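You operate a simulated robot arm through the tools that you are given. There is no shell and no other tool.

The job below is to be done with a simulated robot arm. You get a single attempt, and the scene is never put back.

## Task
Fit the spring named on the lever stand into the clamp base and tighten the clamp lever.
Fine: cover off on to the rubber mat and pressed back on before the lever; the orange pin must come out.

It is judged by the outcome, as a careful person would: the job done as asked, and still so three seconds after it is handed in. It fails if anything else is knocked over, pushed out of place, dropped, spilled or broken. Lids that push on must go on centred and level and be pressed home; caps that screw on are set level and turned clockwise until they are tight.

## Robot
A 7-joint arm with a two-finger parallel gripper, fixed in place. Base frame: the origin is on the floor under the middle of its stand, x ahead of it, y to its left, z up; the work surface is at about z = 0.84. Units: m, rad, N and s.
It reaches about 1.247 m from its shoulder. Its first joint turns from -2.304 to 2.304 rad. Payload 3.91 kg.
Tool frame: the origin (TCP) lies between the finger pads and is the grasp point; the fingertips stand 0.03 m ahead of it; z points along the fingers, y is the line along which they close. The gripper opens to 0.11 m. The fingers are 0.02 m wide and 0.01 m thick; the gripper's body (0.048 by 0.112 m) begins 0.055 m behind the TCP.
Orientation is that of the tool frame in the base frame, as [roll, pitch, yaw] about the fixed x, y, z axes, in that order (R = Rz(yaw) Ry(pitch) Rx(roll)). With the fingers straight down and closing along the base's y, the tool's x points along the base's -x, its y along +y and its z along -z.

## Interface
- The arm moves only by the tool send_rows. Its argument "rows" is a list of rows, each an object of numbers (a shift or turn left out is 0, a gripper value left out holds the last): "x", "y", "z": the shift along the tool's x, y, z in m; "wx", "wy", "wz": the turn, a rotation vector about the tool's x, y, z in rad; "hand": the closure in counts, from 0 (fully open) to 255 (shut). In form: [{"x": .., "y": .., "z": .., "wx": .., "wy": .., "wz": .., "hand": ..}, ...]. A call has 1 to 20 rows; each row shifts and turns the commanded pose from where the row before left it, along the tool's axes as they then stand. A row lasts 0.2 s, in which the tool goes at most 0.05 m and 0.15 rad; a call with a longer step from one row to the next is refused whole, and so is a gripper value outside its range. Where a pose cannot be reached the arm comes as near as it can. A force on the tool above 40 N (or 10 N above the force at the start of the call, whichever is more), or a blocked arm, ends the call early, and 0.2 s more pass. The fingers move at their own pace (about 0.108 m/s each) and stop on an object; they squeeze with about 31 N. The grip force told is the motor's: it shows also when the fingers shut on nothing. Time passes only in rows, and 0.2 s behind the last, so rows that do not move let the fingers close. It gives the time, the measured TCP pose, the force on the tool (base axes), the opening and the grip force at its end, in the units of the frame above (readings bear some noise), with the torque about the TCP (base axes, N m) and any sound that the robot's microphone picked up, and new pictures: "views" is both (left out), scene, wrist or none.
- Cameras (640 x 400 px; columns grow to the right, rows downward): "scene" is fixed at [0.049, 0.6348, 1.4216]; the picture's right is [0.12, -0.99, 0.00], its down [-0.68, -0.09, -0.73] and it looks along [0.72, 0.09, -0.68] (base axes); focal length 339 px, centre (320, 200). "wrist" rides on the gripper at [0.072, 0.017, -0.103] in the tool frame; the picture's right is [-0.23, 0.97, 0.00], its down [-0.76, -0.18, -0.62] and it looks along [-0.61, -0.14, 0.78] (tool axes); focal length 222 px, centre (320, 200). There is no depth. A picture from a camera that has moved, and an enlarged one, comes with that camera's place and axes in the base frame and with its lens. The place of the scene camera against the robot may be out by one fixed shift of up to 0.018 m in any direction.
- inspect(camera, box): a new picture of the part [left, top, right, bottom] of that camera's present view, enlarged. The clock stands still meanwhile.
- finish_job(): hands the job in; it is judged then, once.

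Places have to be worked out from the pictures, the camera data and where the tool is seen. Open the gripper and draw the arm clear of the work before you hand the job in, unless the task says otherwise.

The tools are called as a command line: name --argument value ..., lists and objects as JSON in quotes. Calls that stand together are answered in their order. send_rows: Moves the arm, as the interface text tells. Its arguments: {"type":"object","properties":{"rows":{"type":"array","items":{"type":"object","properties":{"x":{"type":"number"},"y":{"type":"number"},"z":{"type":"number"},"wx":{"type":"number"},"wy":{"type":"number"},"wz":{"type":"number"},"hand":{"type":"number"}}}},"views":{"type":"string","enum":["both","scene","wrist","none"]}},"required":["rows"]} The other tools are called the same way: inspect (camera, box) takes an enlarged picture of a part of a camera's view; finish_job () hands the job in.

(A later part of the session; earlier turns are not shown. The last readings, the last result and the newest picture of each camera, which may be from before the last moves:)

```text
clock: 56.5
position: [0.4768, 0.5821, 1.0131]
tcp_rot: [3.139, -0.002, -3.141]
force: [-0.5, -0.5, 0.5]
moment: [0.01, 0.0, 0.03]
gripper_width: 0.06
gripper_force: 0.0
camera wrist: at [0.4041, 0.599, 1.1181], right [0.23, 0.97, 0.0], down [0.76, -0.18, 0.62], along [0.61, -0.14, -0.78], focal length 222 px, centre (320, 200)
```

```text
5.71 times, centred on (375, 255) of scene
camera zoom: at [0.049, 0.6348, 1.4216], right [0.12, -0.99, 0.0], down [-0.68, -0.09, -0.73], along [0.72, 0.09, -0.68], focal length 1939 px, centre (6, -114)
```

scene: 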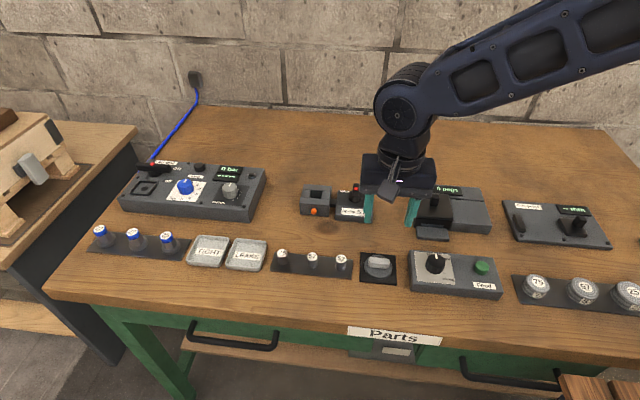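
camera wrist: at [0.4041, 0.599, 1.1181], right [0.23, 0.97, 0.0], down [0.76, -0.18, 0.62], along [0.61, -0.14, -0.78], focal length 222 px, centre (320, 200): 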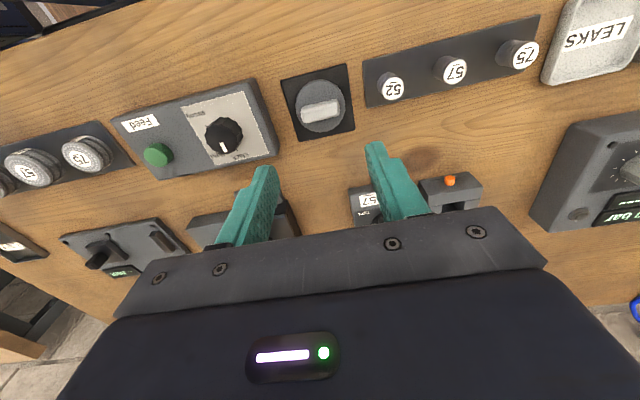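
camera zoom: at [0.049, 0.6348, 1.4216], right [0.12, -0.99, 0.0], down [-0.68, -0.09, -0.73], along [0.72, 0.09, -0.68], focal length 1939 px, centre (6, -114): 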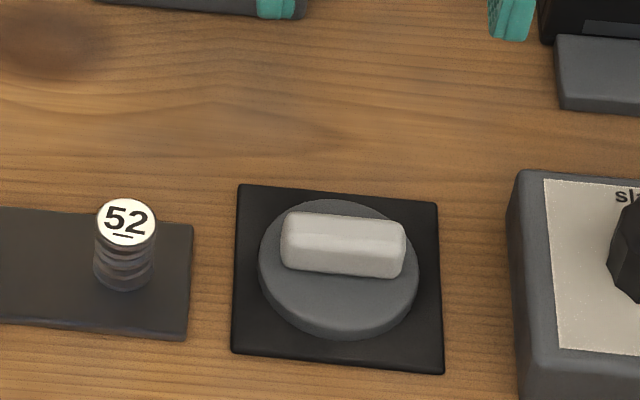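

The cover sits flat and centred on the mat. Next I look straight down into the clamp's pocket to see what the pin does there.

send_rows --rows '[{"x": -0.028, "y": 0.0172}, {"x": -0.028, "y": 0.0172}, {"x": -0.028, "y": 0.0172}, {"x": -0.028, "y": 0.0172}, {"x": -0.028, "y": 0.0172}, {"x": -0.028, "y": 0.0172}, {"x": -0.028, "y": 0.0172}, {"x": -0.028, "y": 0.0172}, {}]' --views "wrist"

inspect --camera "wrist" --box '[270, 0, 390, 75]'

inspect --camera "scene" --box '[296, 180, 336, 220]'

```text
clock: 58.5
position: [0.7008, 0.719, 1.0123]
tcp_rot: [3.141, -0.001, -3.141]
force: [-1.4, 0.2, 0.2]
moment: [-0.03, 0.01, 0.01]
gripper_width: 0.0602
gripper_force: 0.0
camera wrist: at [0.6294, 0.7356, 1.1174], right [0.23, 0.97, 0.0], down [0.76, -0.18, 0.62], along [0.61, -0.14, -0.78], focal length 222 px, centre (320, 200)
```

wrist: 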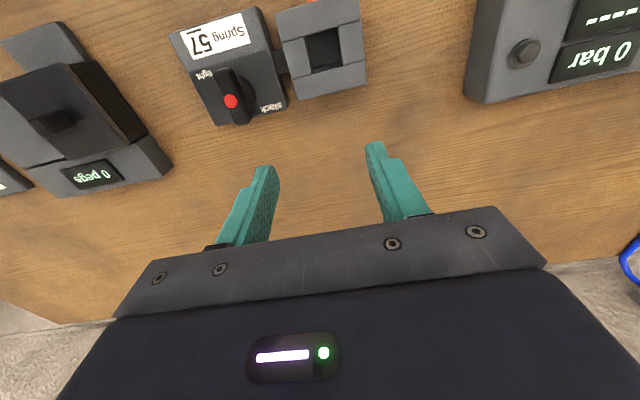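

```text
5.33 times, centred on (330, 38) of wrist
camera zoom: at [0.6294, 0.7356, 1.1174], right [0.23, 0.97, 0.0], down [0.76, -0.18, 0.62], along [0.61, -0.14, -0.78], focal length 1185 px, centre (267, 1067)
```

zoom: 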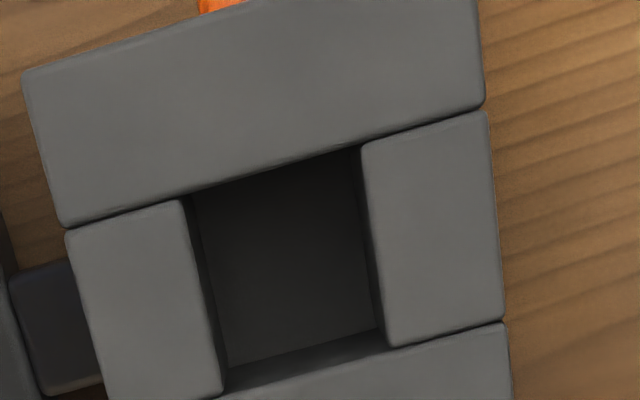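

```text
10.00 times, centred on (316, 200) of scene
camera zoom: at [0.049, 0.6348, 1.4216], right [0.12, -0.99, 0.0], down [-0.68, -0.09, -0.73], along [0.72, 0.09, -0.68], focal length 3393 px, centre (360, 200)
```

zoom: 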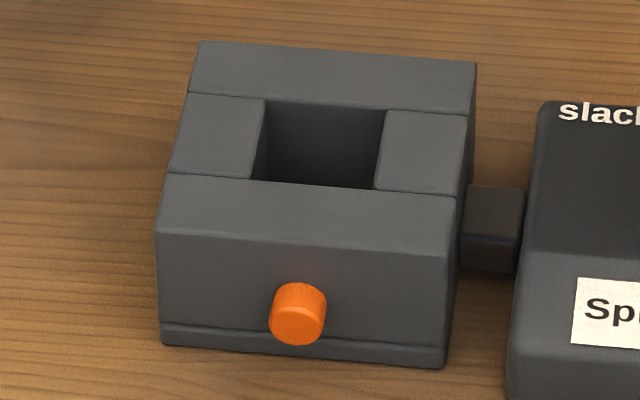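

The pocket is empty, ~29.5 mm square, centred near (0.6515, 0.7357); the pin is just a spring-loaded release in the front wall that I've already pulled. Now I go and look closely at spring 57.

send_rows --rows '[{"x": 0.036}, {"x": 0.036}, {"x": 0.036}, {"x": 0.036}, {"x": 0.036}, {"x": 0.034}, {"z": 0.015}, {}]' --views "wrist"

inspect --camera "wrist" --box '[240, 80, 400, 180]'

inspect --camera "scene" --box '[270, 240, 350, 290]'

```text
clock: 60.3
position: [0.4874, 0.7198, 0.9965]
tcp_rot: [3.139, -0.002, -3.141]
force: [0.4, 0.4, 0.1]
moment: [-0.03, -0.04, 0.01]
gripper_width: 0.06
gripper_force: 0.0
camera wrist: at [0.4147, 0.7353, 1.1016], right [0.23, 0.97, 0.0], down [0.76, -0.18, 0.62], along [0.61, -0.14, -0.78], focal length 222 px, centre (320, 200)
```

wrist: 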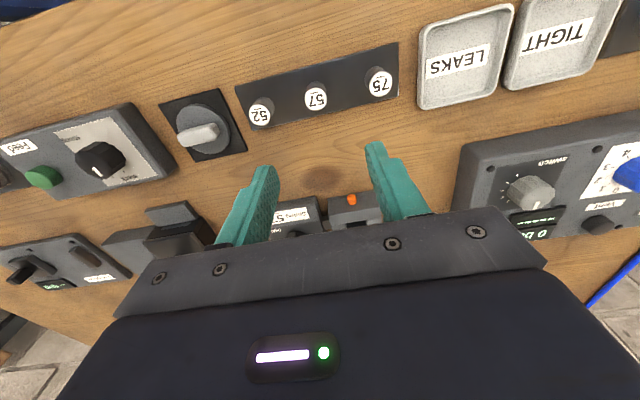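

```text
4.00 times, centred on (320, 130) of wrist
camera zoom: at [0.4147, 0.7353, 1.1016], right [0.23, 0.97, 0.0], down [0.76, -0.18, 0.62], along [0.61, -0.14, -0.78], focal length 888 px, centre (320, 480)
```

zoom: 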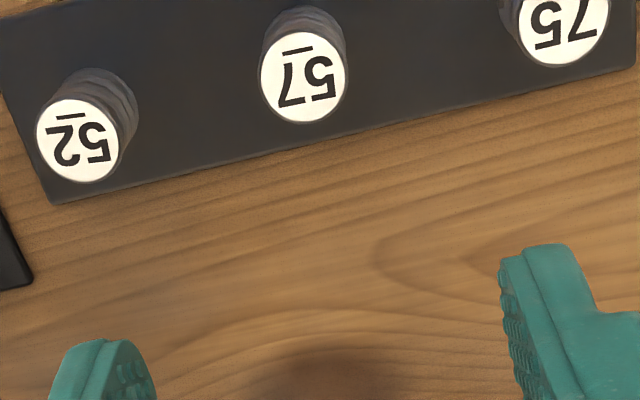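

```text
8.00 times, centred on (310, 265) of scene
camera zoom: at [0.049, 0.6348, 1.4216], right [0.12, -0.99, 0.0], down [-0.68, -0.09, -0.73], along [0.72, 0.09, -0.68], focal length 2714 px, centre (400, -320)
```

zoom: 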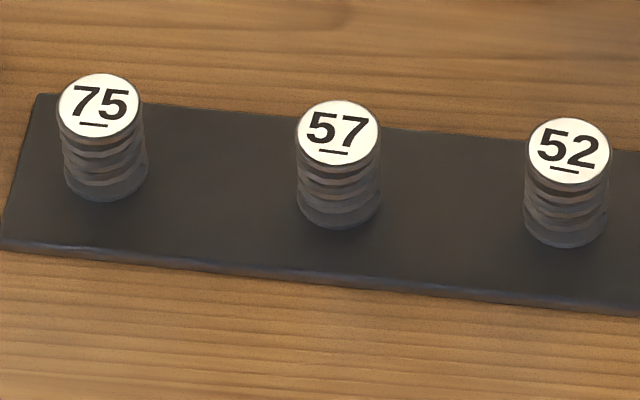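

Spring 57 is ≈22 mm across, ≈25 mm tall, at about (0.472, 0.718). I narrow the fingers (neighbours are 58 mm away) and come down above it to fine-align.

send_rows --rows '[{"x": 0.0155, "y": -0.001, "hand": 150}, {"z": 0.03}, {"z": 0.03}, {}]' --views "wrist"

inspect --camera "wrist" --box '[260, 100, 390, 200]'

inspect --camera "scene" --box '[270, 220, 350, 280]'

```text
clock: 61.3
position: [0.4727, 0.7191, 0.9367]
tcp_rot: [3.139, -0.001, -3.141]
force: [0.4, 0.0, -1.0]
moment: [-0.01, 0.01, 0.01]
gripper_width: 0.0453
gripper_force: 0.1
camera wrist: at [0.4003, 0.7363, 1.0413], right [0.23, 0.97, 0.0], down [0.76, -0.18, 0.62], along [0.61, -0.14, -0.78], focal length 222 px, centre (320, 200)
```

wrist: 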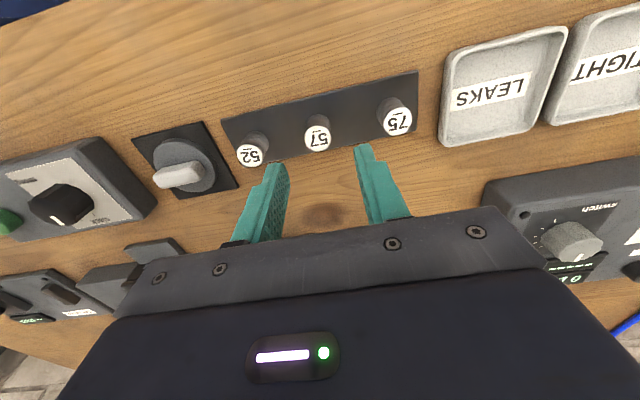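

```text
4.00 times, centred on (325, 150) of wrist
camera zoom: at [0.4003, 0.7363, 1.0413], right [0.23, 0.97, 0.0], down [0.76, -0.18, 0.62], along [0.61, -0.14, -0.78], focal length 888 px, centre (300, 400)
```

zoom: 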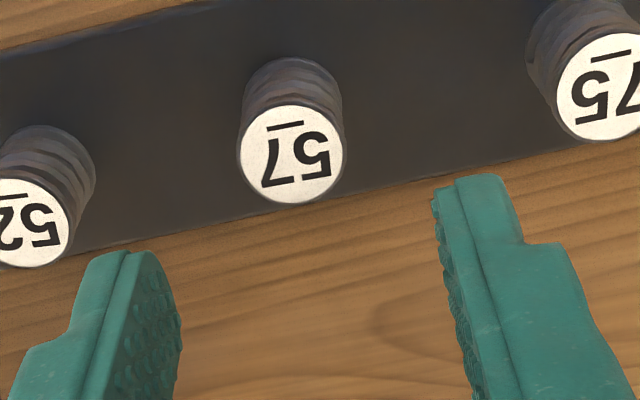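

```text
6.67 times, centred on (310, 250) of scene
camera zoom: at [0.049, 0.6348, 1.4216], right [0.12, -0.99, 0.0], down [-0.68, -0.09, -0.73], along [0.72, 0.09, -0.68], focal length 2262 px, centre (387, -133)
```

zoom: 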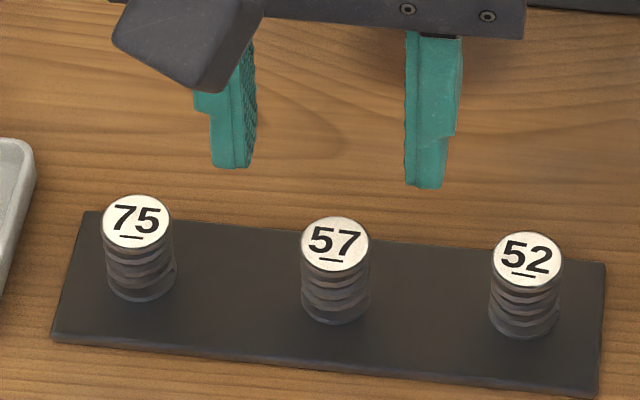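

Spring top z≈0.869; it sits ~2 mm toward -x and ~1 mm toward -y of the tool axis. I correct, lower so the tips overlap the top ~7 mm of the spring, and close.

send_rows --rows '[{"x": 0.002, "y": -0.0012}, {"z": 0.025}, {"z": 0.0195}, {}]' --views "none"

inspect --camera "wrist" --box '[260, 100, 390, 200]'

inspect --camera "scene" --box '[270, 230, 350, 290]'

```text
clock: 62.3
position: [0.4693, 0.7185, 0.8915]
tcp_rot: [3.141, -0.002, -3.141]
force: [0.8, 0.1, 1.0]
moment: [-0.02, 0.0, 0.01]
gripper_width: 0.0451
gripper_force: 0.0
```

```text
4.00 times, centred on (325, 150) of wrist
camera zoom: at [0.3975, 0.7349, 0.997], right [0.23, 0.97, 0.0], down [0.76, -0.18, 0.62], along [0.61, -0.14, -0.78], focal length 888 px, centre (300, 400)
```

zoom: 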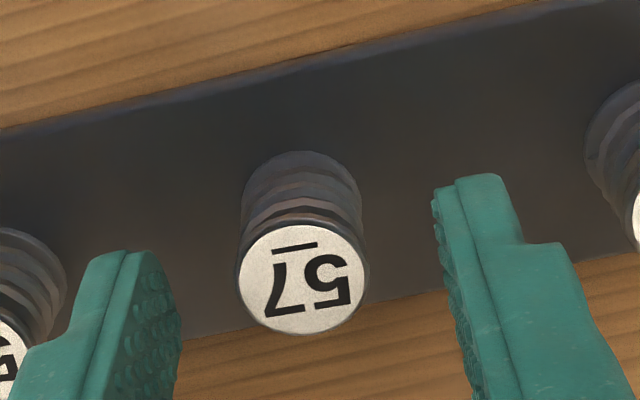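

```text
6.67 times, centred on (310, 260) of scene
camera zoom: at [0.049, 0.6348, 1.4216], right [0.12, -0.99, 0.0], down [-0.68, -0.09, -0.73], along [0.72, 0.09, -0.68], focal length 2262 px, centre (387, -200)
```

zoom: 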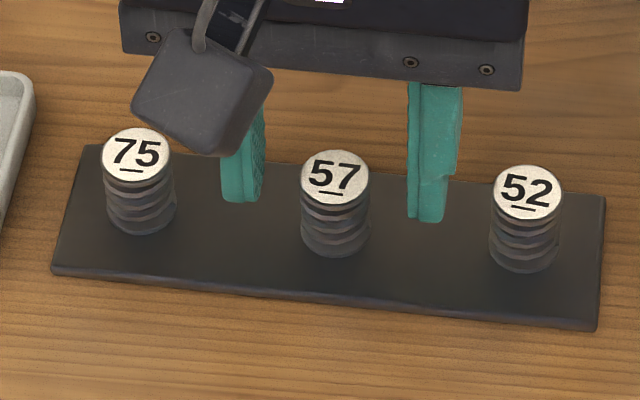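

Aligned within a millimetre. I close on the spring and lift slightly.

send_rows --rows '[{"hand": 255}, {}, {}, {}]' --views "none"

send_rows --rows '[{"z": -0.005}, {"z": -0.015}, {"z": -0.03}, {}]' --views "wrist"

inspect --camera "wrist" --box '[260, 100, 390, 200]'

inspect --camera "scene" --box '[270, 210, 350, 290]'

```text
clock: 63.3
position: [0.4699, 0.7179, 0.8922]
tcp_rot: [3.138, -0.001, -3.141]
force: [-0.4, 0.1, -0.4]
moment: [-0.03, 0.0, 0.01]
gripper_width: 0.021
gripper_force: 31.1
```

```text
clock: 64.3
position: [0.4708, 0.7178, 0.9429]
tcp_rot: [3.141, -0.002, -3.14]
force: [0.3, -0.8, -0.3]
moment: [0.02, 0.03, 0.01]
gripper_width: 0.021
gripper_force: 31.1
camera wrist: at [0.3977, 0.7345, 1.0479], right [0.23, 0.97, 0.0], down [0.76, -0.18, 0.62], along [0.61, -0.14, -0.78], focal length 222 px, centre (320, 200)
```

wrist: 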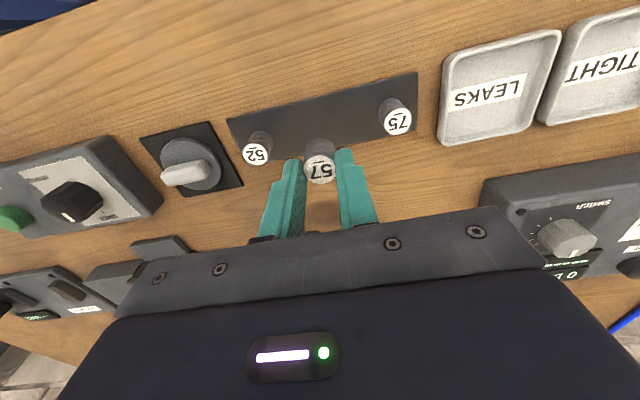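

```text
4.00 times, centred on (325, 150) of wrist
camera zoom: at [0.3977, 0.7345, 1.0479], right [0.23, 0.97, 0.0], down [0.76, -0.18, 0.62], along [0.61, -0.14, -0.78], focal length 888 px, centre (300, 400)
```

zoom: 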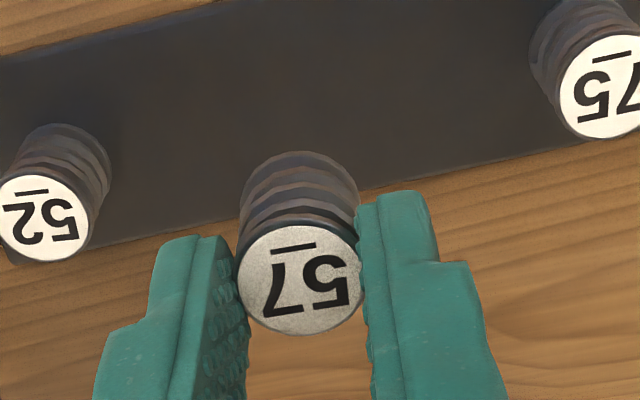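

```text
5.00 times, centred on (310, 250) of scene
camera zoom: at [0.049, 0.6348, 1.4216], right [0.12, -0.99, 0.0], down [-0.68, -0.09, -0.73], along [0.72, 0.09, -0.68], focal length 1696 px, centre (370, -50)
```

zoom: 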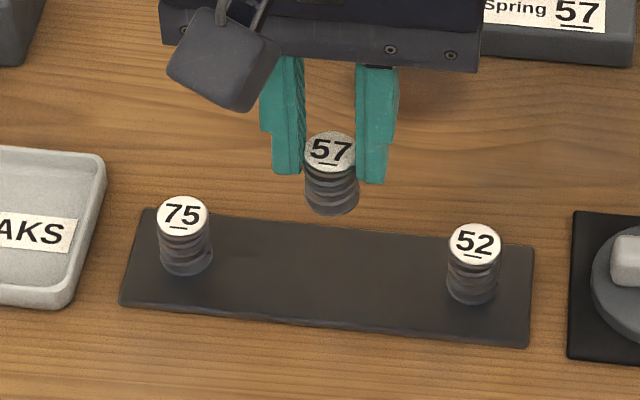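

Spring 57 is held upright. I carry it over the clamp pocket, staying well above.

send_rows --rows '[{"z": -0.027}, {"x": -0.0298, "y": 0.003}, {"x": -0.0298, "y": 0.003}, {"x": -0.0298, "y": 0.003}, {"x": -0.0298, "y": 0.003}, {"x": -0.0298, "y": 0.003}, {"x": -0.0298, "y": 0.003}, {"z": 0.03}, {}]' --views "wrist"

inspect --camera "wrist" --box '[260, 90, 390, 200]'

inspect --camera "scene" --box '[280, 165, 360, 225]'

```text
clock: 66.3
position: [0.6494, 0.7356, 0.9422]
tcp_rot: [3.139, 0.0, -3.142]
force: [-0.5, 0.3, -0.1]
moment: [0.03, 0.01, 0.01]
gripper_width: 0.0209
gripper_force: 30.7
camera wrist: at [0.5768, 0.7521, 1.0469], right [0.23, 0.97, 0.0], down [0.76, -0.18, 0.62], along [0.61, -0.14, -0.78], focal length 222 px, centre (320, 200)
```

wrist: 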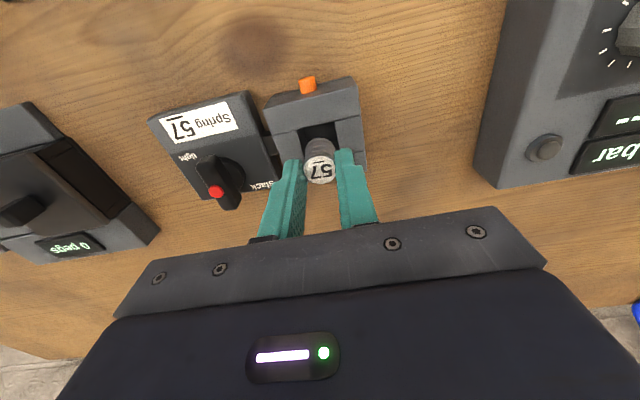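

```text
3.64 times, centred on (325, 145) of wrist
camera zoom: at [0.5768, 0.7521, 1.0469], right [0.23, 0.97, 0.0], down [0.76, -0.18, 0.62], along [0.61, -0.14, -0.78], focal length 808 px, centre (302, 400)
```

zoom: 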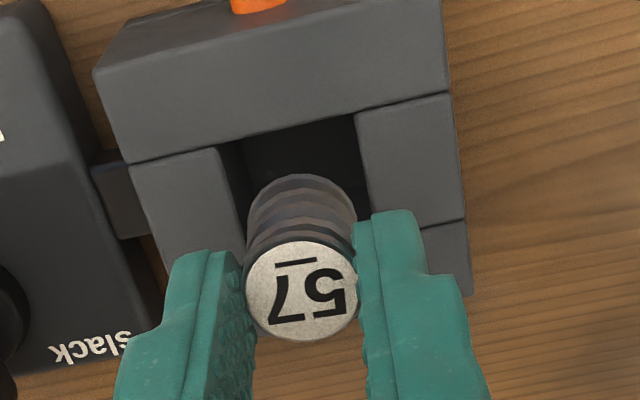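

```text
6.67 times, centred on (320, 195) of scene
camera zoom: at [0.049, 0.6348, 1.4216], right [0.12, -0.99, 0.0], down [-0.68, -0.09, -0.73], along [0.72, 0.09, -0.68], focal length 2262 px, centre (320, 233)
```

zoom: 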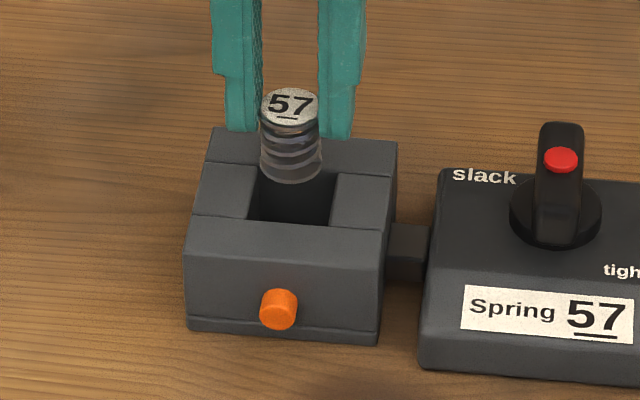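

Spring and pocket centres agree within about 1 mm. I lower until the fingertips are just above the base top (tip z≈0.882) and check.

send_rows --rows '[{"z": 0.015}, {"z": 0.01}, {"z": 0.004}, {}]' --views "wrist"

inspect --camera "wrist" --box '[260, 90, 390, 200]'

inspect --camera "scene" --box '[285, 170, 345, 220]'

```text
clock: 67.3
position: [0.65, 0.7349, 0.9117]
tcp_rot: [3.14, -0.001, -3.141]
force: [-0.2, -0.3, -0.7]
moment: [0.01, -0.01, -0.01]
gripper_width: 0.0209
gripper_force: 30.7
camera wrist: at [0.577, 0.7516, 1.0159], right [0.23, 0.97, 0.0], down [0.76, -0.18, 0.62], along [0.61, -0.14, -0.78], focal length 222 px, centre (320, 200)
```

wrist: 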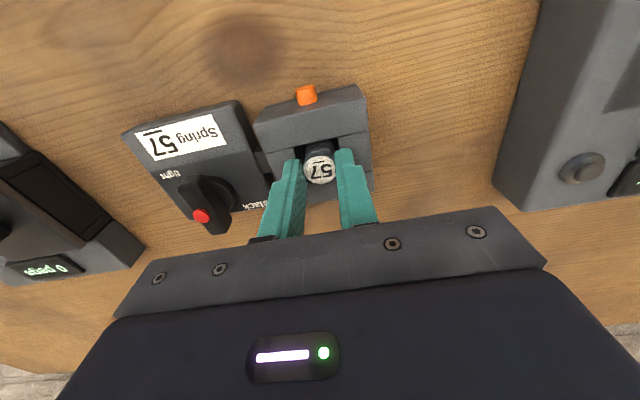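

```text
3.64 times, centred on (325, 145) of wrist
camera zoom: at [0.577, 0.7516, 1.0159], right [0.23, 0.97, 0.0], down [0.76, -0.18, 0.62], along [0.61, -0.14, -0.78], focal length 808 px, centre (302, 400)
```

zoom: 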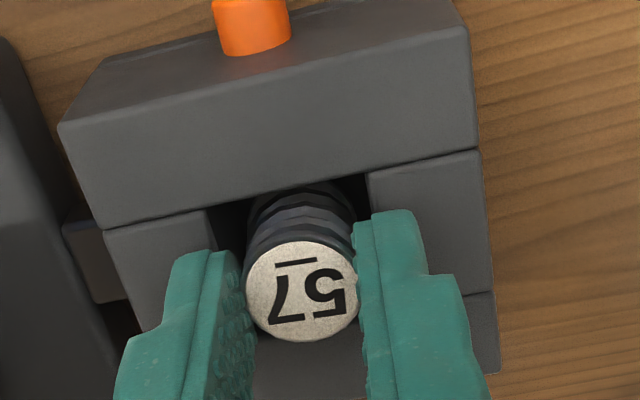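

```text
8.00 times, centred on (315, 195) of scene
camera zoom: at [0.049, 0.6348, 1.4216], right [0.12, -0.99, 0.0], down [-0.68, -0.09, -0.73], along [0.72, 0.09, -0.68], focal length 2714 px, centre (360, 240)
```

zoom: 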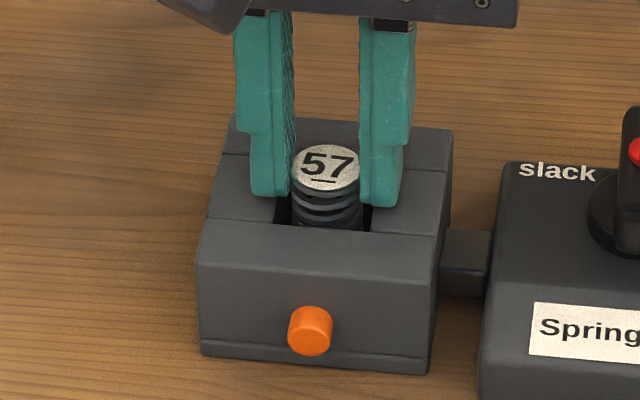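

The spring has entered the pocket, fingertips just above the base. I open the fingers slightly so it slides down guided between them.

send_rows --rows '[{"z": 0.001}, {"hand": 200}, {"hand": 195}, {"hand": 188}, {}, {}]' --views "wrist"

inspect --camera "wrist" --box '[260, 90, 390, 200]'

inspect --camera "scene" --box '[285, 170, 345, 220]'

```text
clock: 68.7
position: [0.6486, 0.7353, 0.9107]
tcp_rot: [3.139, -0.001, 3.14]
force: [-0.2, 0.8, 2.2]
moment: [0.0, -0.02, 0.02]
gripper_width: 0.0283
gripper_force: 0.1
camera wrist: at [0.5771, 0.7516, 1.0146], right [0.23, 0.97, 0.0], down [0.76, -0.18, 0.62], along [0.61, -0.14, -0.78], focal length 222 px, centre (320, 200)
```

wrist: 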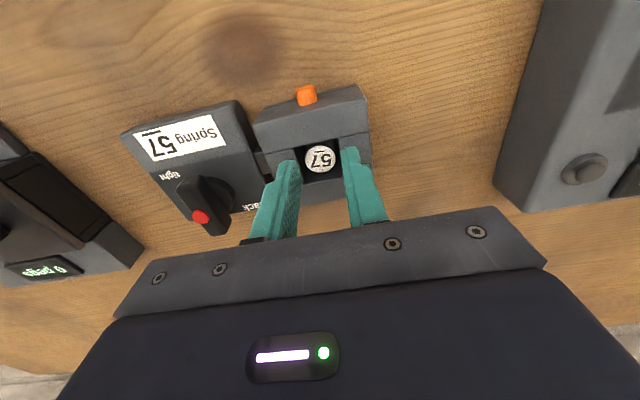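

```text
3.64 times, centred on (325, 145) of wrist
camera zoom: at [0.5771, 0.7516, 1.0146], right [0.23, 0.97, 0.0], down [0.76, -0.18, 0.62], along [0.61, -0.14, -0.78], focal length 808 px, centre (302, 400)
```

zoom: 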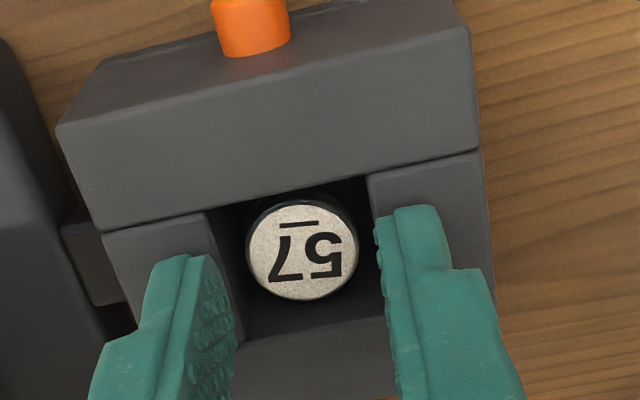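

```text
8.00 times, centred on (315, 195) of scene
camera zoom: at [0.049, 0.6348, 1.4216], right [0.12, -0.99, 0.0], down [-0.68, -0.09, -0.73], along [0.72, 0.09, -0.68], focal length 2714 px, centre (360, 240)
```

zoom: 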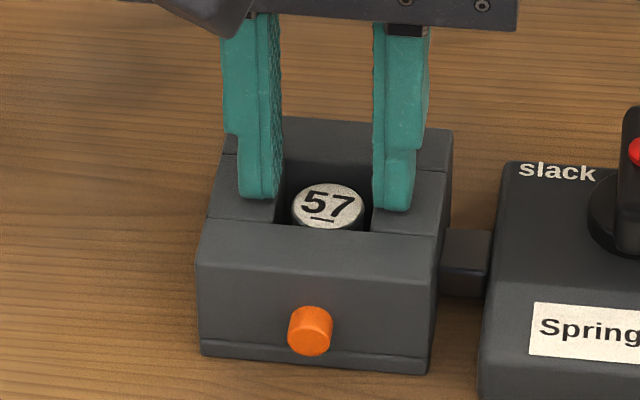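

Spring 57 is upright in the pocket. I lift off and go back to the cover on the mat.

send_rows --rows '[{"z": -0.03}, {"z": -0.04}, {"z": -0.03, "hand": 116}, {"x": 0.0213, "y": -0.0191}, {"x": 0.0213, "y": -0.0191}, {"x": 0.0213, "y": -0.0191}, {"x": 0.0213, "y": -0.0191}, {"x": 0.0213, "y": -0.0191}, {"x": 0.0213, "y": -0.0191}, {"x": 0.0213, "y": -0.0191}, {"x": 0.0213, "y": -0.0191}, {"z": 0.04}, {"z": 0.03}, {}]' --views "wrist"

inspect --camera "wrist" --box '[260, 100, 390, 200]'

inspect --camera "scene" --box '[290, 175, 345, 215]'

```text
clock: 71.7
position: [0.477, 0.5828, 0.9382]
tcp_rot: [3.139, -0.002, -3.141]
force: [-0.1, -0.2, 0.0]
moment: [0.01, -0.02, -0.01]
gripper_width: 0.0603
gripper_force: 0.1
camera wrist: at [0.4053, 0.5987, 1.0432], right [0.23, 0.97, 0.0], down [0.76, -0.18, 0.62], along [0.61, -0.14, -0.78], focal length 222 px, centre (320, 200)
```

wrist: 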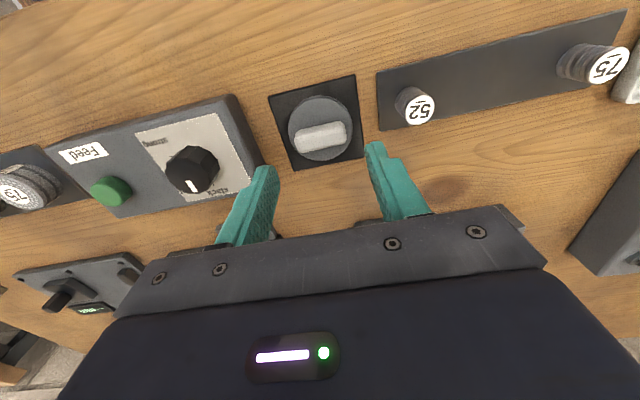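

```text
4.00 times, centred on (325, 150) of wrist
camera zoom: at [0.4053, 0.5987, 1.0432], right [0.23, 0.97, 0.0], down [0.76, -0.18, 0.62], along [0.61, -0.14, -0.78], focal length 888 px, centre (300, 400)
```

zoom: 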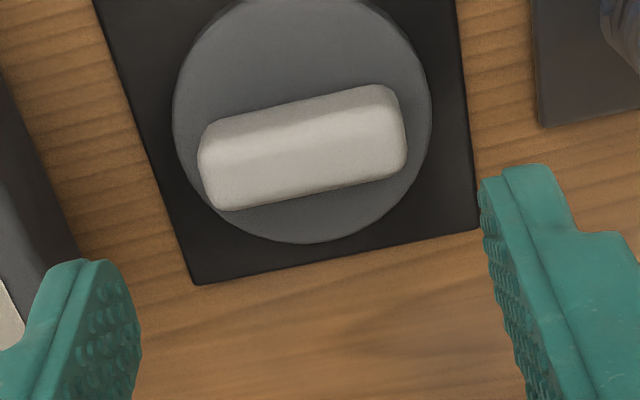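

```text
10.00 times, centred on (318, 195) of scene
camera zoom: at [0.049, 0.6348, 1.4216], right [0.12, -0.99, 0.0], down [-0.68, -0.09, -0.73], along [0.72, 0.09, -0.68], focal length 3393 px, centre (345, 250)
```

zoom: 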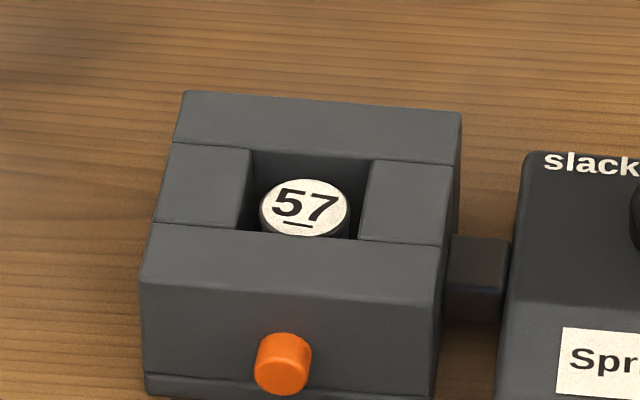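

Everything is in place (spring seated, cover flat on the mat). I lower over the handle and grip it as before.

send_rows --rows '[{"x": -0.001}, {"z": 0.03}, {"z": 0.015}, {"z": 0.008}, {}]' --views "none"

send_rows --rows '[{"z": 0.001}, {"hand": 255}, {}, {}, {}]' --views "wrist"

inspect --camera "wrist" --box '[260, 130, 390, 215]'

```text
clock: 72.9
position: [0.4787, 0.5833, 0.8872]
tcp_rot: [3.139, -0.001, -3.141]
force: [0.2, -0.1, 0.6]
moment: [-0.02, 0.03, 0.02]
gripper_width: 0.0599
gripper_force: 0.0
```

```text
clock: 74.1
position: [0.4791, 0.5831, 0.8838]
tcp_rot: [3.139, -0.002, -3.141]
force: [-0.9, -0.5, 0.8]
moment: [0.01, 0.04, -0.01]
gripper_width: 0.0423
gripper_force: 30.6
camera wrist: at [0.4066, 0.5992, 0.9904], right [0.23, 0.97, 0.0], down [0.76, -0.18, 0.62], along [0.61, -0.14, -0.78], focal length 222 px, centre (320, 200)
```

wrist: 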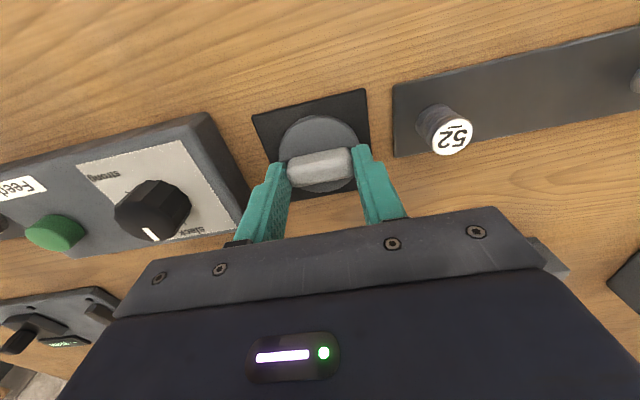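

```text
4.71 times, centred on (325, 172) of wrist
camera zoom: at [0.4066, 0.5992, 0.9904], right [0.23, 0.97, 0.0], down [0.76, -0.18, 0.62], along [0.61, -0.14, -0.78], focal length 1045 px, centre (296, 329)
```

zoom: 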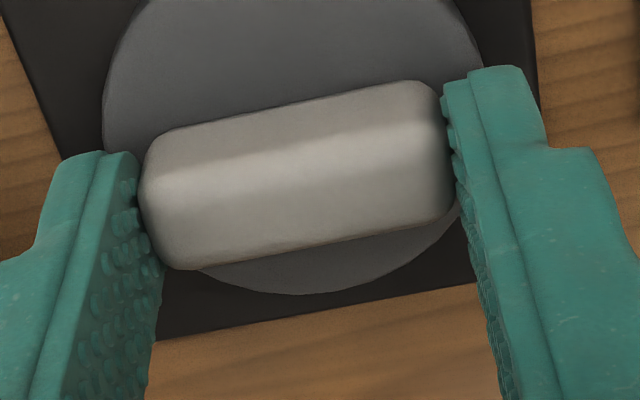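

Gripped. In the tool the cover sits about 1.4 mm further to -x than before, so the seat pose should be about TCP (0.650, 0.7353). I lift and carry it back over the clamp.

send_rows --rows '[{"z": -0.01}, {"z": -0.03}, {"z": -0.04}, {"z": -0.03}, {"x": -0.0214, "y": 0.019}, {"x": -0.0214, "y": 0.019}, {"x": -0.0214, "y": 0.019}, {"x": -0.0214, "y": 0.019}, {"x": -0.0214, "y": 0.019}, {"x": -0.0214, "y": 0.019}, {"x": -0.0214, "y": 0.019}, {"x": -0.0214, "y": 0.019}, {"z": 0.03}, {}]' --views "wrist"

inspect --camera "wrist" --box '[250, 80, 400, 215]'

inspect --camera "scene" --box '[285, 155, 345, 215]'

```text
clock: 77.1
position: [0.6527, 0.7351, 0.9663]
tcp_rot: [3.139, -0.001, -3.14]
force: [0.0, -0.7, -0.7]
moment: [0.0, 0.01, 0.01]
gripper_width: 0.0424
gripper_force: 31.4
camera wrist: at [0.5787, 0.7512, 1.07], right [0.23, 0.97, 0.0], down [0.76, -0.18, 0.62], along [0.61, -0.14, -0.78], focal length 222 px, centre (320, 200)
```

wrist: 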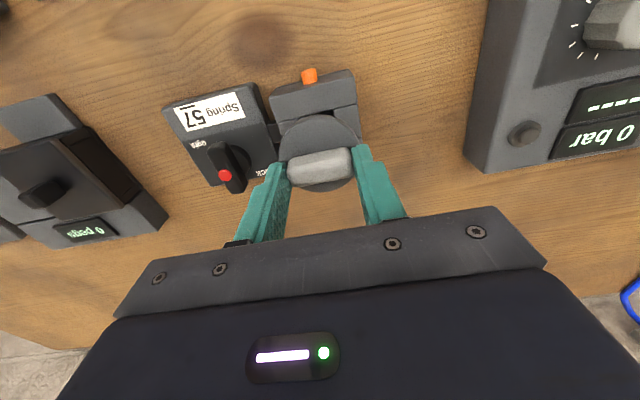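

```text
2.96 times, centred on (325, 148) of wrist
camera zoom: at [0.5787, 0.7512, 1.07], right [0.23, 0.97, 0.0], down [0.76, -0.18, 0.62], along [0.61, -0.14, -0.78], focal length 658 px, centre (305, 356)
```

zoom: 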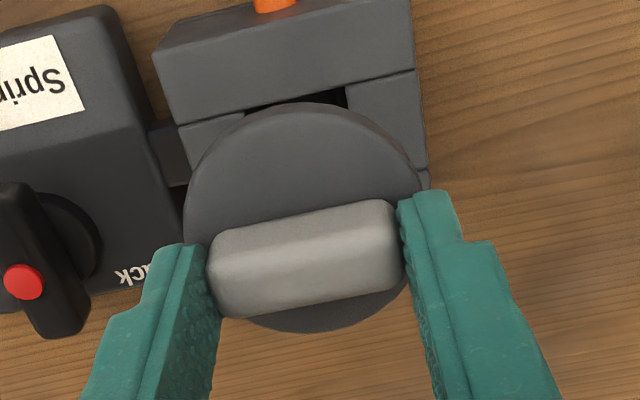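

```text
6.67 times, centred on (315, 185) of scene
camera zoom: at [0.049, 0.6348, 1.4216], right [0.12, -0.99, 0.0], down [-0.68, -0.09, -0.73], along [0.72, 0.09, -0.68], focal length 2262 px, centre (353, 300)
```

zoom: 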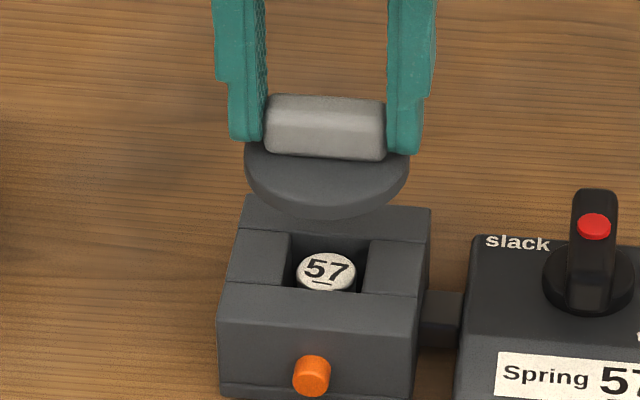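

I take another couple of readings to average out the noise before lowering.

send_rows --rows '[{}]' --views "none"

send_rows --rows '[{}]' --views "none"

send_rows --rows '[{}]' --views "none"

```text
clock: 77.5
position: [0.6511, 0.7349, 0.9654]
tcp_rot: [3.14, -0.003, -3.141]
force: [0.0, 0.0, -1.1]
moment: [0.0, -0.01, 0.01]
gripper_width: 0.0423
gripper_force: 30.9
```

```text
clock: 77.9
position: [0.6516, 0.7353, 0.965]
tcp_rot: [3.138, -0.002, -3.141]
force: [0.5, -0.1, -0.9]
moment: [0.05, 0.0, -0.02]
gripper_width: 0.0424
gripper_force: 30.9
```

```text
clock: 78.3
position: [0.6524, 0.7355, 0.9658]
tcp_rot: [3.139, -0.002, -3.142]
force: [0.6, -0.6, -0.6]
moment: [-0.01, 0.0, -0.02]
gripper_width: 0.0428
gripper_force: 31.0
```

Mean x is ≈0.652; target ≈0.6504, so I shift -1.5 mm and lower to ~9 mm above the seat, then check centring visually.

send_rows --rows '[{"x": 0.0015}, {"z": 0.015}, {"z": 0.015}, {"z": 0.006}, {}]' --views "wrist"

inspect --camera "wrist" --box '[250, 80, 400, 215]'

inspect --camera "scene" --box '[296, 175, 336, 215]'

```text
clock: 79.5
position: [0.6491, 0.7335, 0.9298]
tcp_rot: [3.14, -0.001, 3.14]
force: [-0.2, -0.2, -0.1]
moment: [0.01, 0.0, 0.0]
gripper_width: 0.0424
gripper_force: 30.7
camera wrist: at [0.5766, 0.7514, 1.035], right [0.23, 0.97, 0.0], down [0.76, -0.18, 0.62], along [0.61, -0.14, -0.78], focal length 222 px, centre (320, 200)
```

wrist: 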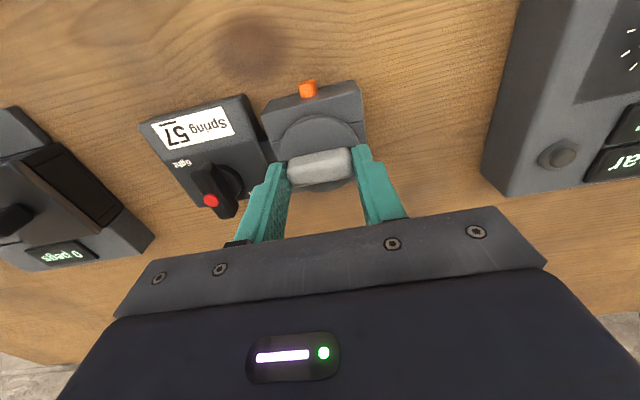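

```text
2.96 times, centred on (325, 148) of wrist
camera zoom: at [0.5766, 0.7514, 1.035], right [0.23, 0.97, 0.0], down [0.76, -0.18, 0.62], along [0.61, -0.14, -0.78], focal length 658 px, centre (305, 356)
```

zoom: 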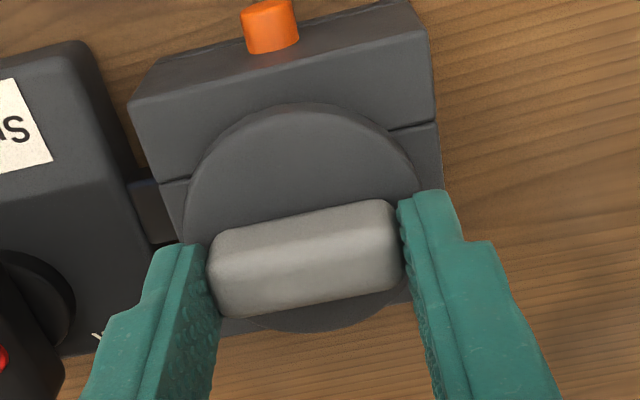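

```text
10.00 times, centred on (316, 195) of scene
camera zoom: at [0.049, 0.6348, 1.4216], right [0.12, -0.99, 0.0], down [-0.68, -0.09, -0.73], along [0.72, 0.09, -0.68], focal length 3393 px, centre (360, 250)
```

zoom: 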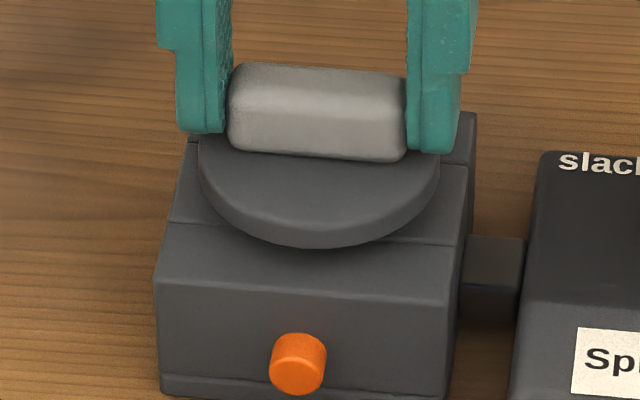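

Columns of handle and disc match the original seated picture to ~0.5 mm. I lower in small steps until contact.

send_rows --rows '[{"z": 0.003}, {"z": 0.003}, {}]' --views "none"

send_rows --rows '[{"z": 0.0015}, {}]' --views "none"

send_rows --rows '[{"z": 0.001}, {}]' --views "none"

send_rows --rows '[{"z": 0.001}, {}]' --views "none"

```text
clock: 80.3
position: [0.649, 0.7354, 0.9234]
tcp_rot: [3.14, -0.001, -3.142]
force: [-0.3, 0.2, -0.6]
moment: [0.0, 0.01, -0.02]
gripper_width: 0.0425
gripper_force: 30.4
```

```text
clock: 80.9
position: [0.6486, 0.7352, 0.923]
tcp_rot: [3.14, -0.001, -3.141]
force: [0.5, 0.0, -0.5]
moment: [0.0, 0.04, -0.01]
gripper_width: 0.0425
gripper_force: 30.8
```

```text
clock: 81.5
position: [0.6487, 0.736, 0.9228]
tcp_rot: [3.139, 0.0, 3.142]
force: [0.9, 1.4, 4.5]
moment: [-0.06, -0.05, 0.03]
gripper_width: 0.0426
gripper_force: 31.2
```

```text
clock: 82.1
position: [0.6484, 0.7356, 0.9216]
tcp_rot: [3.138, 0.0, -3.14]
force: [-0.3, 3.1, 17.3]
moment: [-0.11, 0.08, 0.03]
gripper_width: 0.0425
gripper_force: 30.8
```

Contact at TCP z≈0.922 (17 N). I compare the cover's position with the original seated picture before pressing.

inspect --camera "scene" --box '[296, 180, 336, 220]'

inspect --camera "wrist" --box '[250, 80, 400, 215]'

```text
10.00 times, centred on (316, 200) of scene
camera zoom: at [0.049, 0.6348, 1.4216], right [0.12, -0.99, 0.0], down [-0.68, -0.09, -0.73], along [0.72, 0.09, -0.68], focal length 3393 px, centre (360, 200)
```

zoom: 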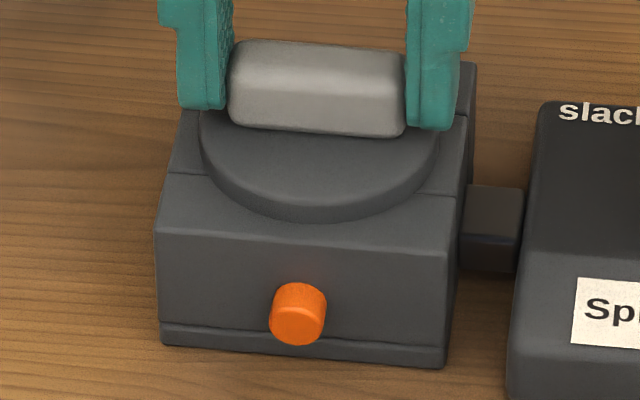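

```text
2.96 times, centred on (325, 148) of wrist
camera zoom: at [0.5767, 0.7513, 1.0263], right [0.23, 0.97, 0.0], down [0.76, -0.18, 0.62], along [0.61, -0.14, -0.78], focal length 658 px, centre (305, 356)
```

zoom: 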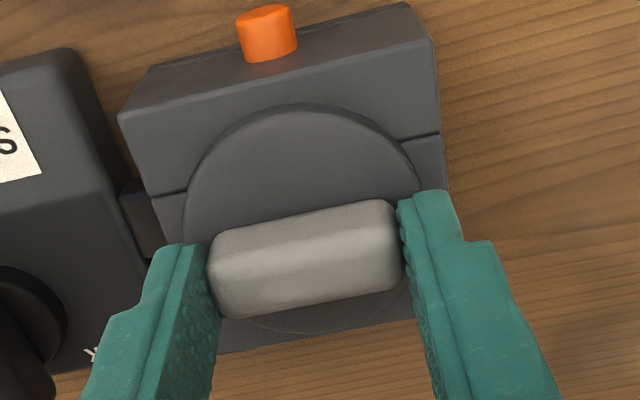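

The cover appears ~1.3 mm too far toward -x. I raise 3 mm, shift +1.5 mm in x and set down again.

send_rows --rows '[{"z": -0.004}, {"x": -0.0015}, {}, {"z": 0.002}, {"z": 0.0015}, {}]' --views "none"

inspect --camera "scene" --box '[296, 180, 336, 220]'

inspect --camera "wrist" --box '[250, 80, 400, 215]'

```text
clock: 83.5
position: [0.6515, 0.7348, 0.9223]
tcp_rot: [3.138, 0.0, -3.141]
force: [-0.2, -0.1, 11.3]
moment: [-0.1, 0.09, 0.0]
gripper_width: 0.0426
gripper_force: 30.8
```

```text
10.00 times, centred on (316, 200) of scene
camera zoom: at [0.049, 0.6348, 1.4216], right [0.12, -0.99, 0.0], down [-0.68, -0.09, -0.73], along [0.72, 0.09, -0.68], focal length 3393 px, centre (360, 200)
```

zoom: 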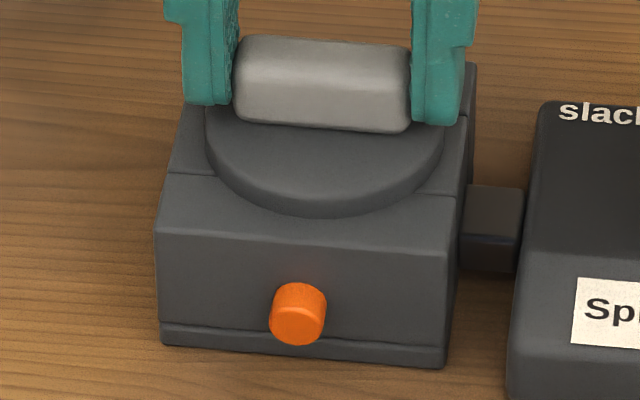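

```text
2.96 times, centred on (325, 148) of wrist
camera zoom: at [0.5786, 0.7504, 1.0263], right [0.23, 0.97, 0.0], down [0.76, -0.18, 0.62], along [0.61, -0.14, -0.78], focal length 658 px, centre (305, 356)
```

zoom: 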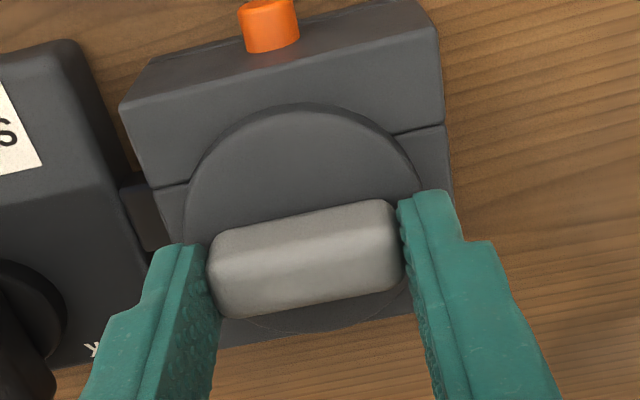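

x is right now, but the cover sits ~1.3 mm too far toward -y compared with the original. I raise, shift +1.3 mm in y and set down again.

send_rows --rows '[{"z": -0.004}, {"y": 0.0013}, {}, {"z": 0.002}, {"z": 0.0015}, {}]' --views "none"

inspect --camera "scene" --box '[296, 180, 336, 220]'

inspect --camera "wrist" --box '[250, 80, 400, 215]'

```text
clock: 84.9
position: [0.6513, 0.7356, 0.9221]
tcp_rot: [3.14, -0.001, -3.141]
force: [-1.2, 0.1, 3.1]
moment: [0.01, 0.01, -0.01]
gripper_width: 0.0425
gripper_force: 30.8
```

```text
10.00 times, centred on (316, 200) of scene
camera zoom: at [0.049, 0.6348, 1.4216], right [0.12, -0.99, 0.0], down [-0.68, -0.09, -0.73], along [0.72, 0.09, -0.68], focal length 3393 px, centre (360, 200)
```

zoom: 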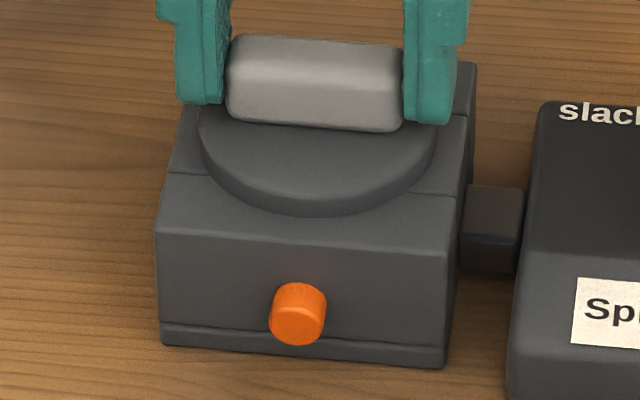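

```text
2.96 times, centred on (325, 148) of wrist
camera zoom: at [0.5788, 0.7523, 1.0263], right [0.23, 0.97, 0.0], down [0.76, -0.18, 0.62], along [0.61, -0.14, -0.78], focal length 658 px, centre (305, 356)
```

zoom: 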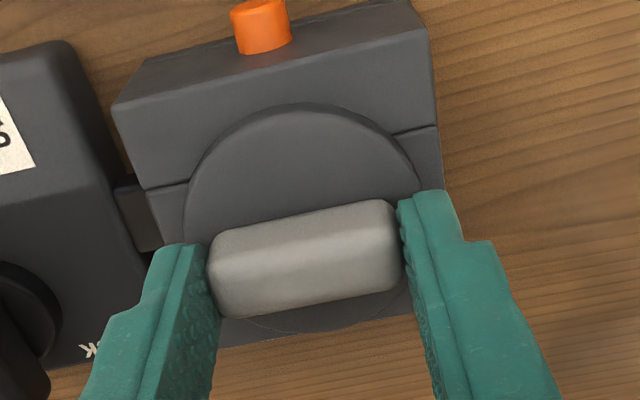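

The cover now looks centred on the base (cover centre 0.6524 vs base 0.6523; columns match the original). I press down progressively, listening for the snap.

send_rows --rows '[{"z": 0.001}, {}]' --views "none"

send_rows --rows '[{"z": 0.001}, {}]' --views "none"

send_rows --rows '[{"z": 0.001}, {}]' --views "none"

```text
clock: 85.5
position: [0.6523, 0.7346, 0.922]
tcp_rot: [3.14, 0.0, 3.141]
force: [-2.1, -2.7, 11.2]
moment: [-0.19, 0.13, 0.0]
gripper_width: 0.0423
gripper_force: 31.3
```

```text
clock: 86.1
position: [0.6517, 0.7351, 0.9227]
tcp_rot: [3.137, 0.001, 3.14]
force: [1.2, -5.5, 25.2]
moment: [-0.27, 0.1, -0.01]
gripper_width: 0.0425
gripper_force: 30.8
```

```text
clock: 86.7
position: [0.6518, 0.7344, 0.9212]
tcp_rot: [3.138, 0.002, 3.139]
force: [7.5, 0.8, 36.8]
moment: [-0.02, -0.18, -0.04]
gripper_width: 0.0428
gripper_force: 30.8
```

No snap yet at 37 N. I look at how the cover sits now.

inspect --camera "scene" --box '[296, 180, 336, 220]'

inspect --camera "wrist" --box '[250, 80, 400, 215]'

```text
10.00 times, centred on (316, 200) of scene
camera zoom: at [0.049, 0.6348, 1.4216], right [0.12, -0.99, 0.0], down [-0.68, -0.09, -0.73], along [0.72, 0.09, -0.68], focal length 3393 px, centre (360, 200)
```

zoom: 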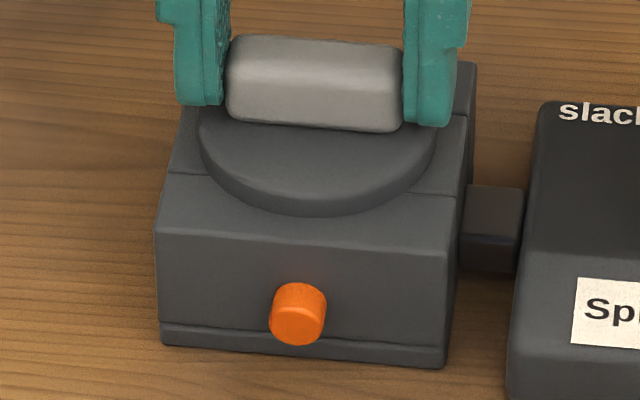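

```text
2.96 times, centred on (325, 148) of wrist
camera zoom: at [0.5784, 0.7521, 1.0257], right [0.23, 0.97, 0.0], down [0.76, -0.18, 0.62], along [0.61, -0.14, -0.78], focal length 658 px, centre (305, 356)
```

zoom: 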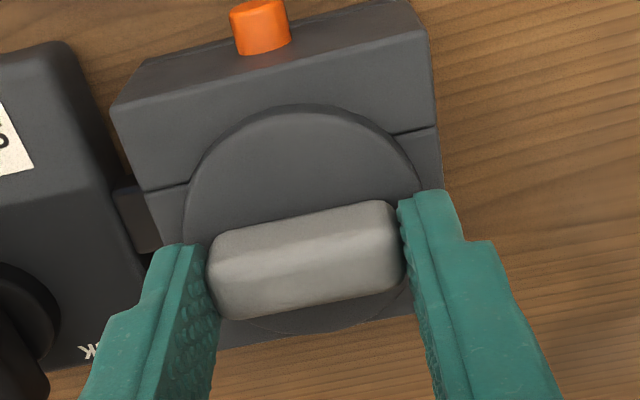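

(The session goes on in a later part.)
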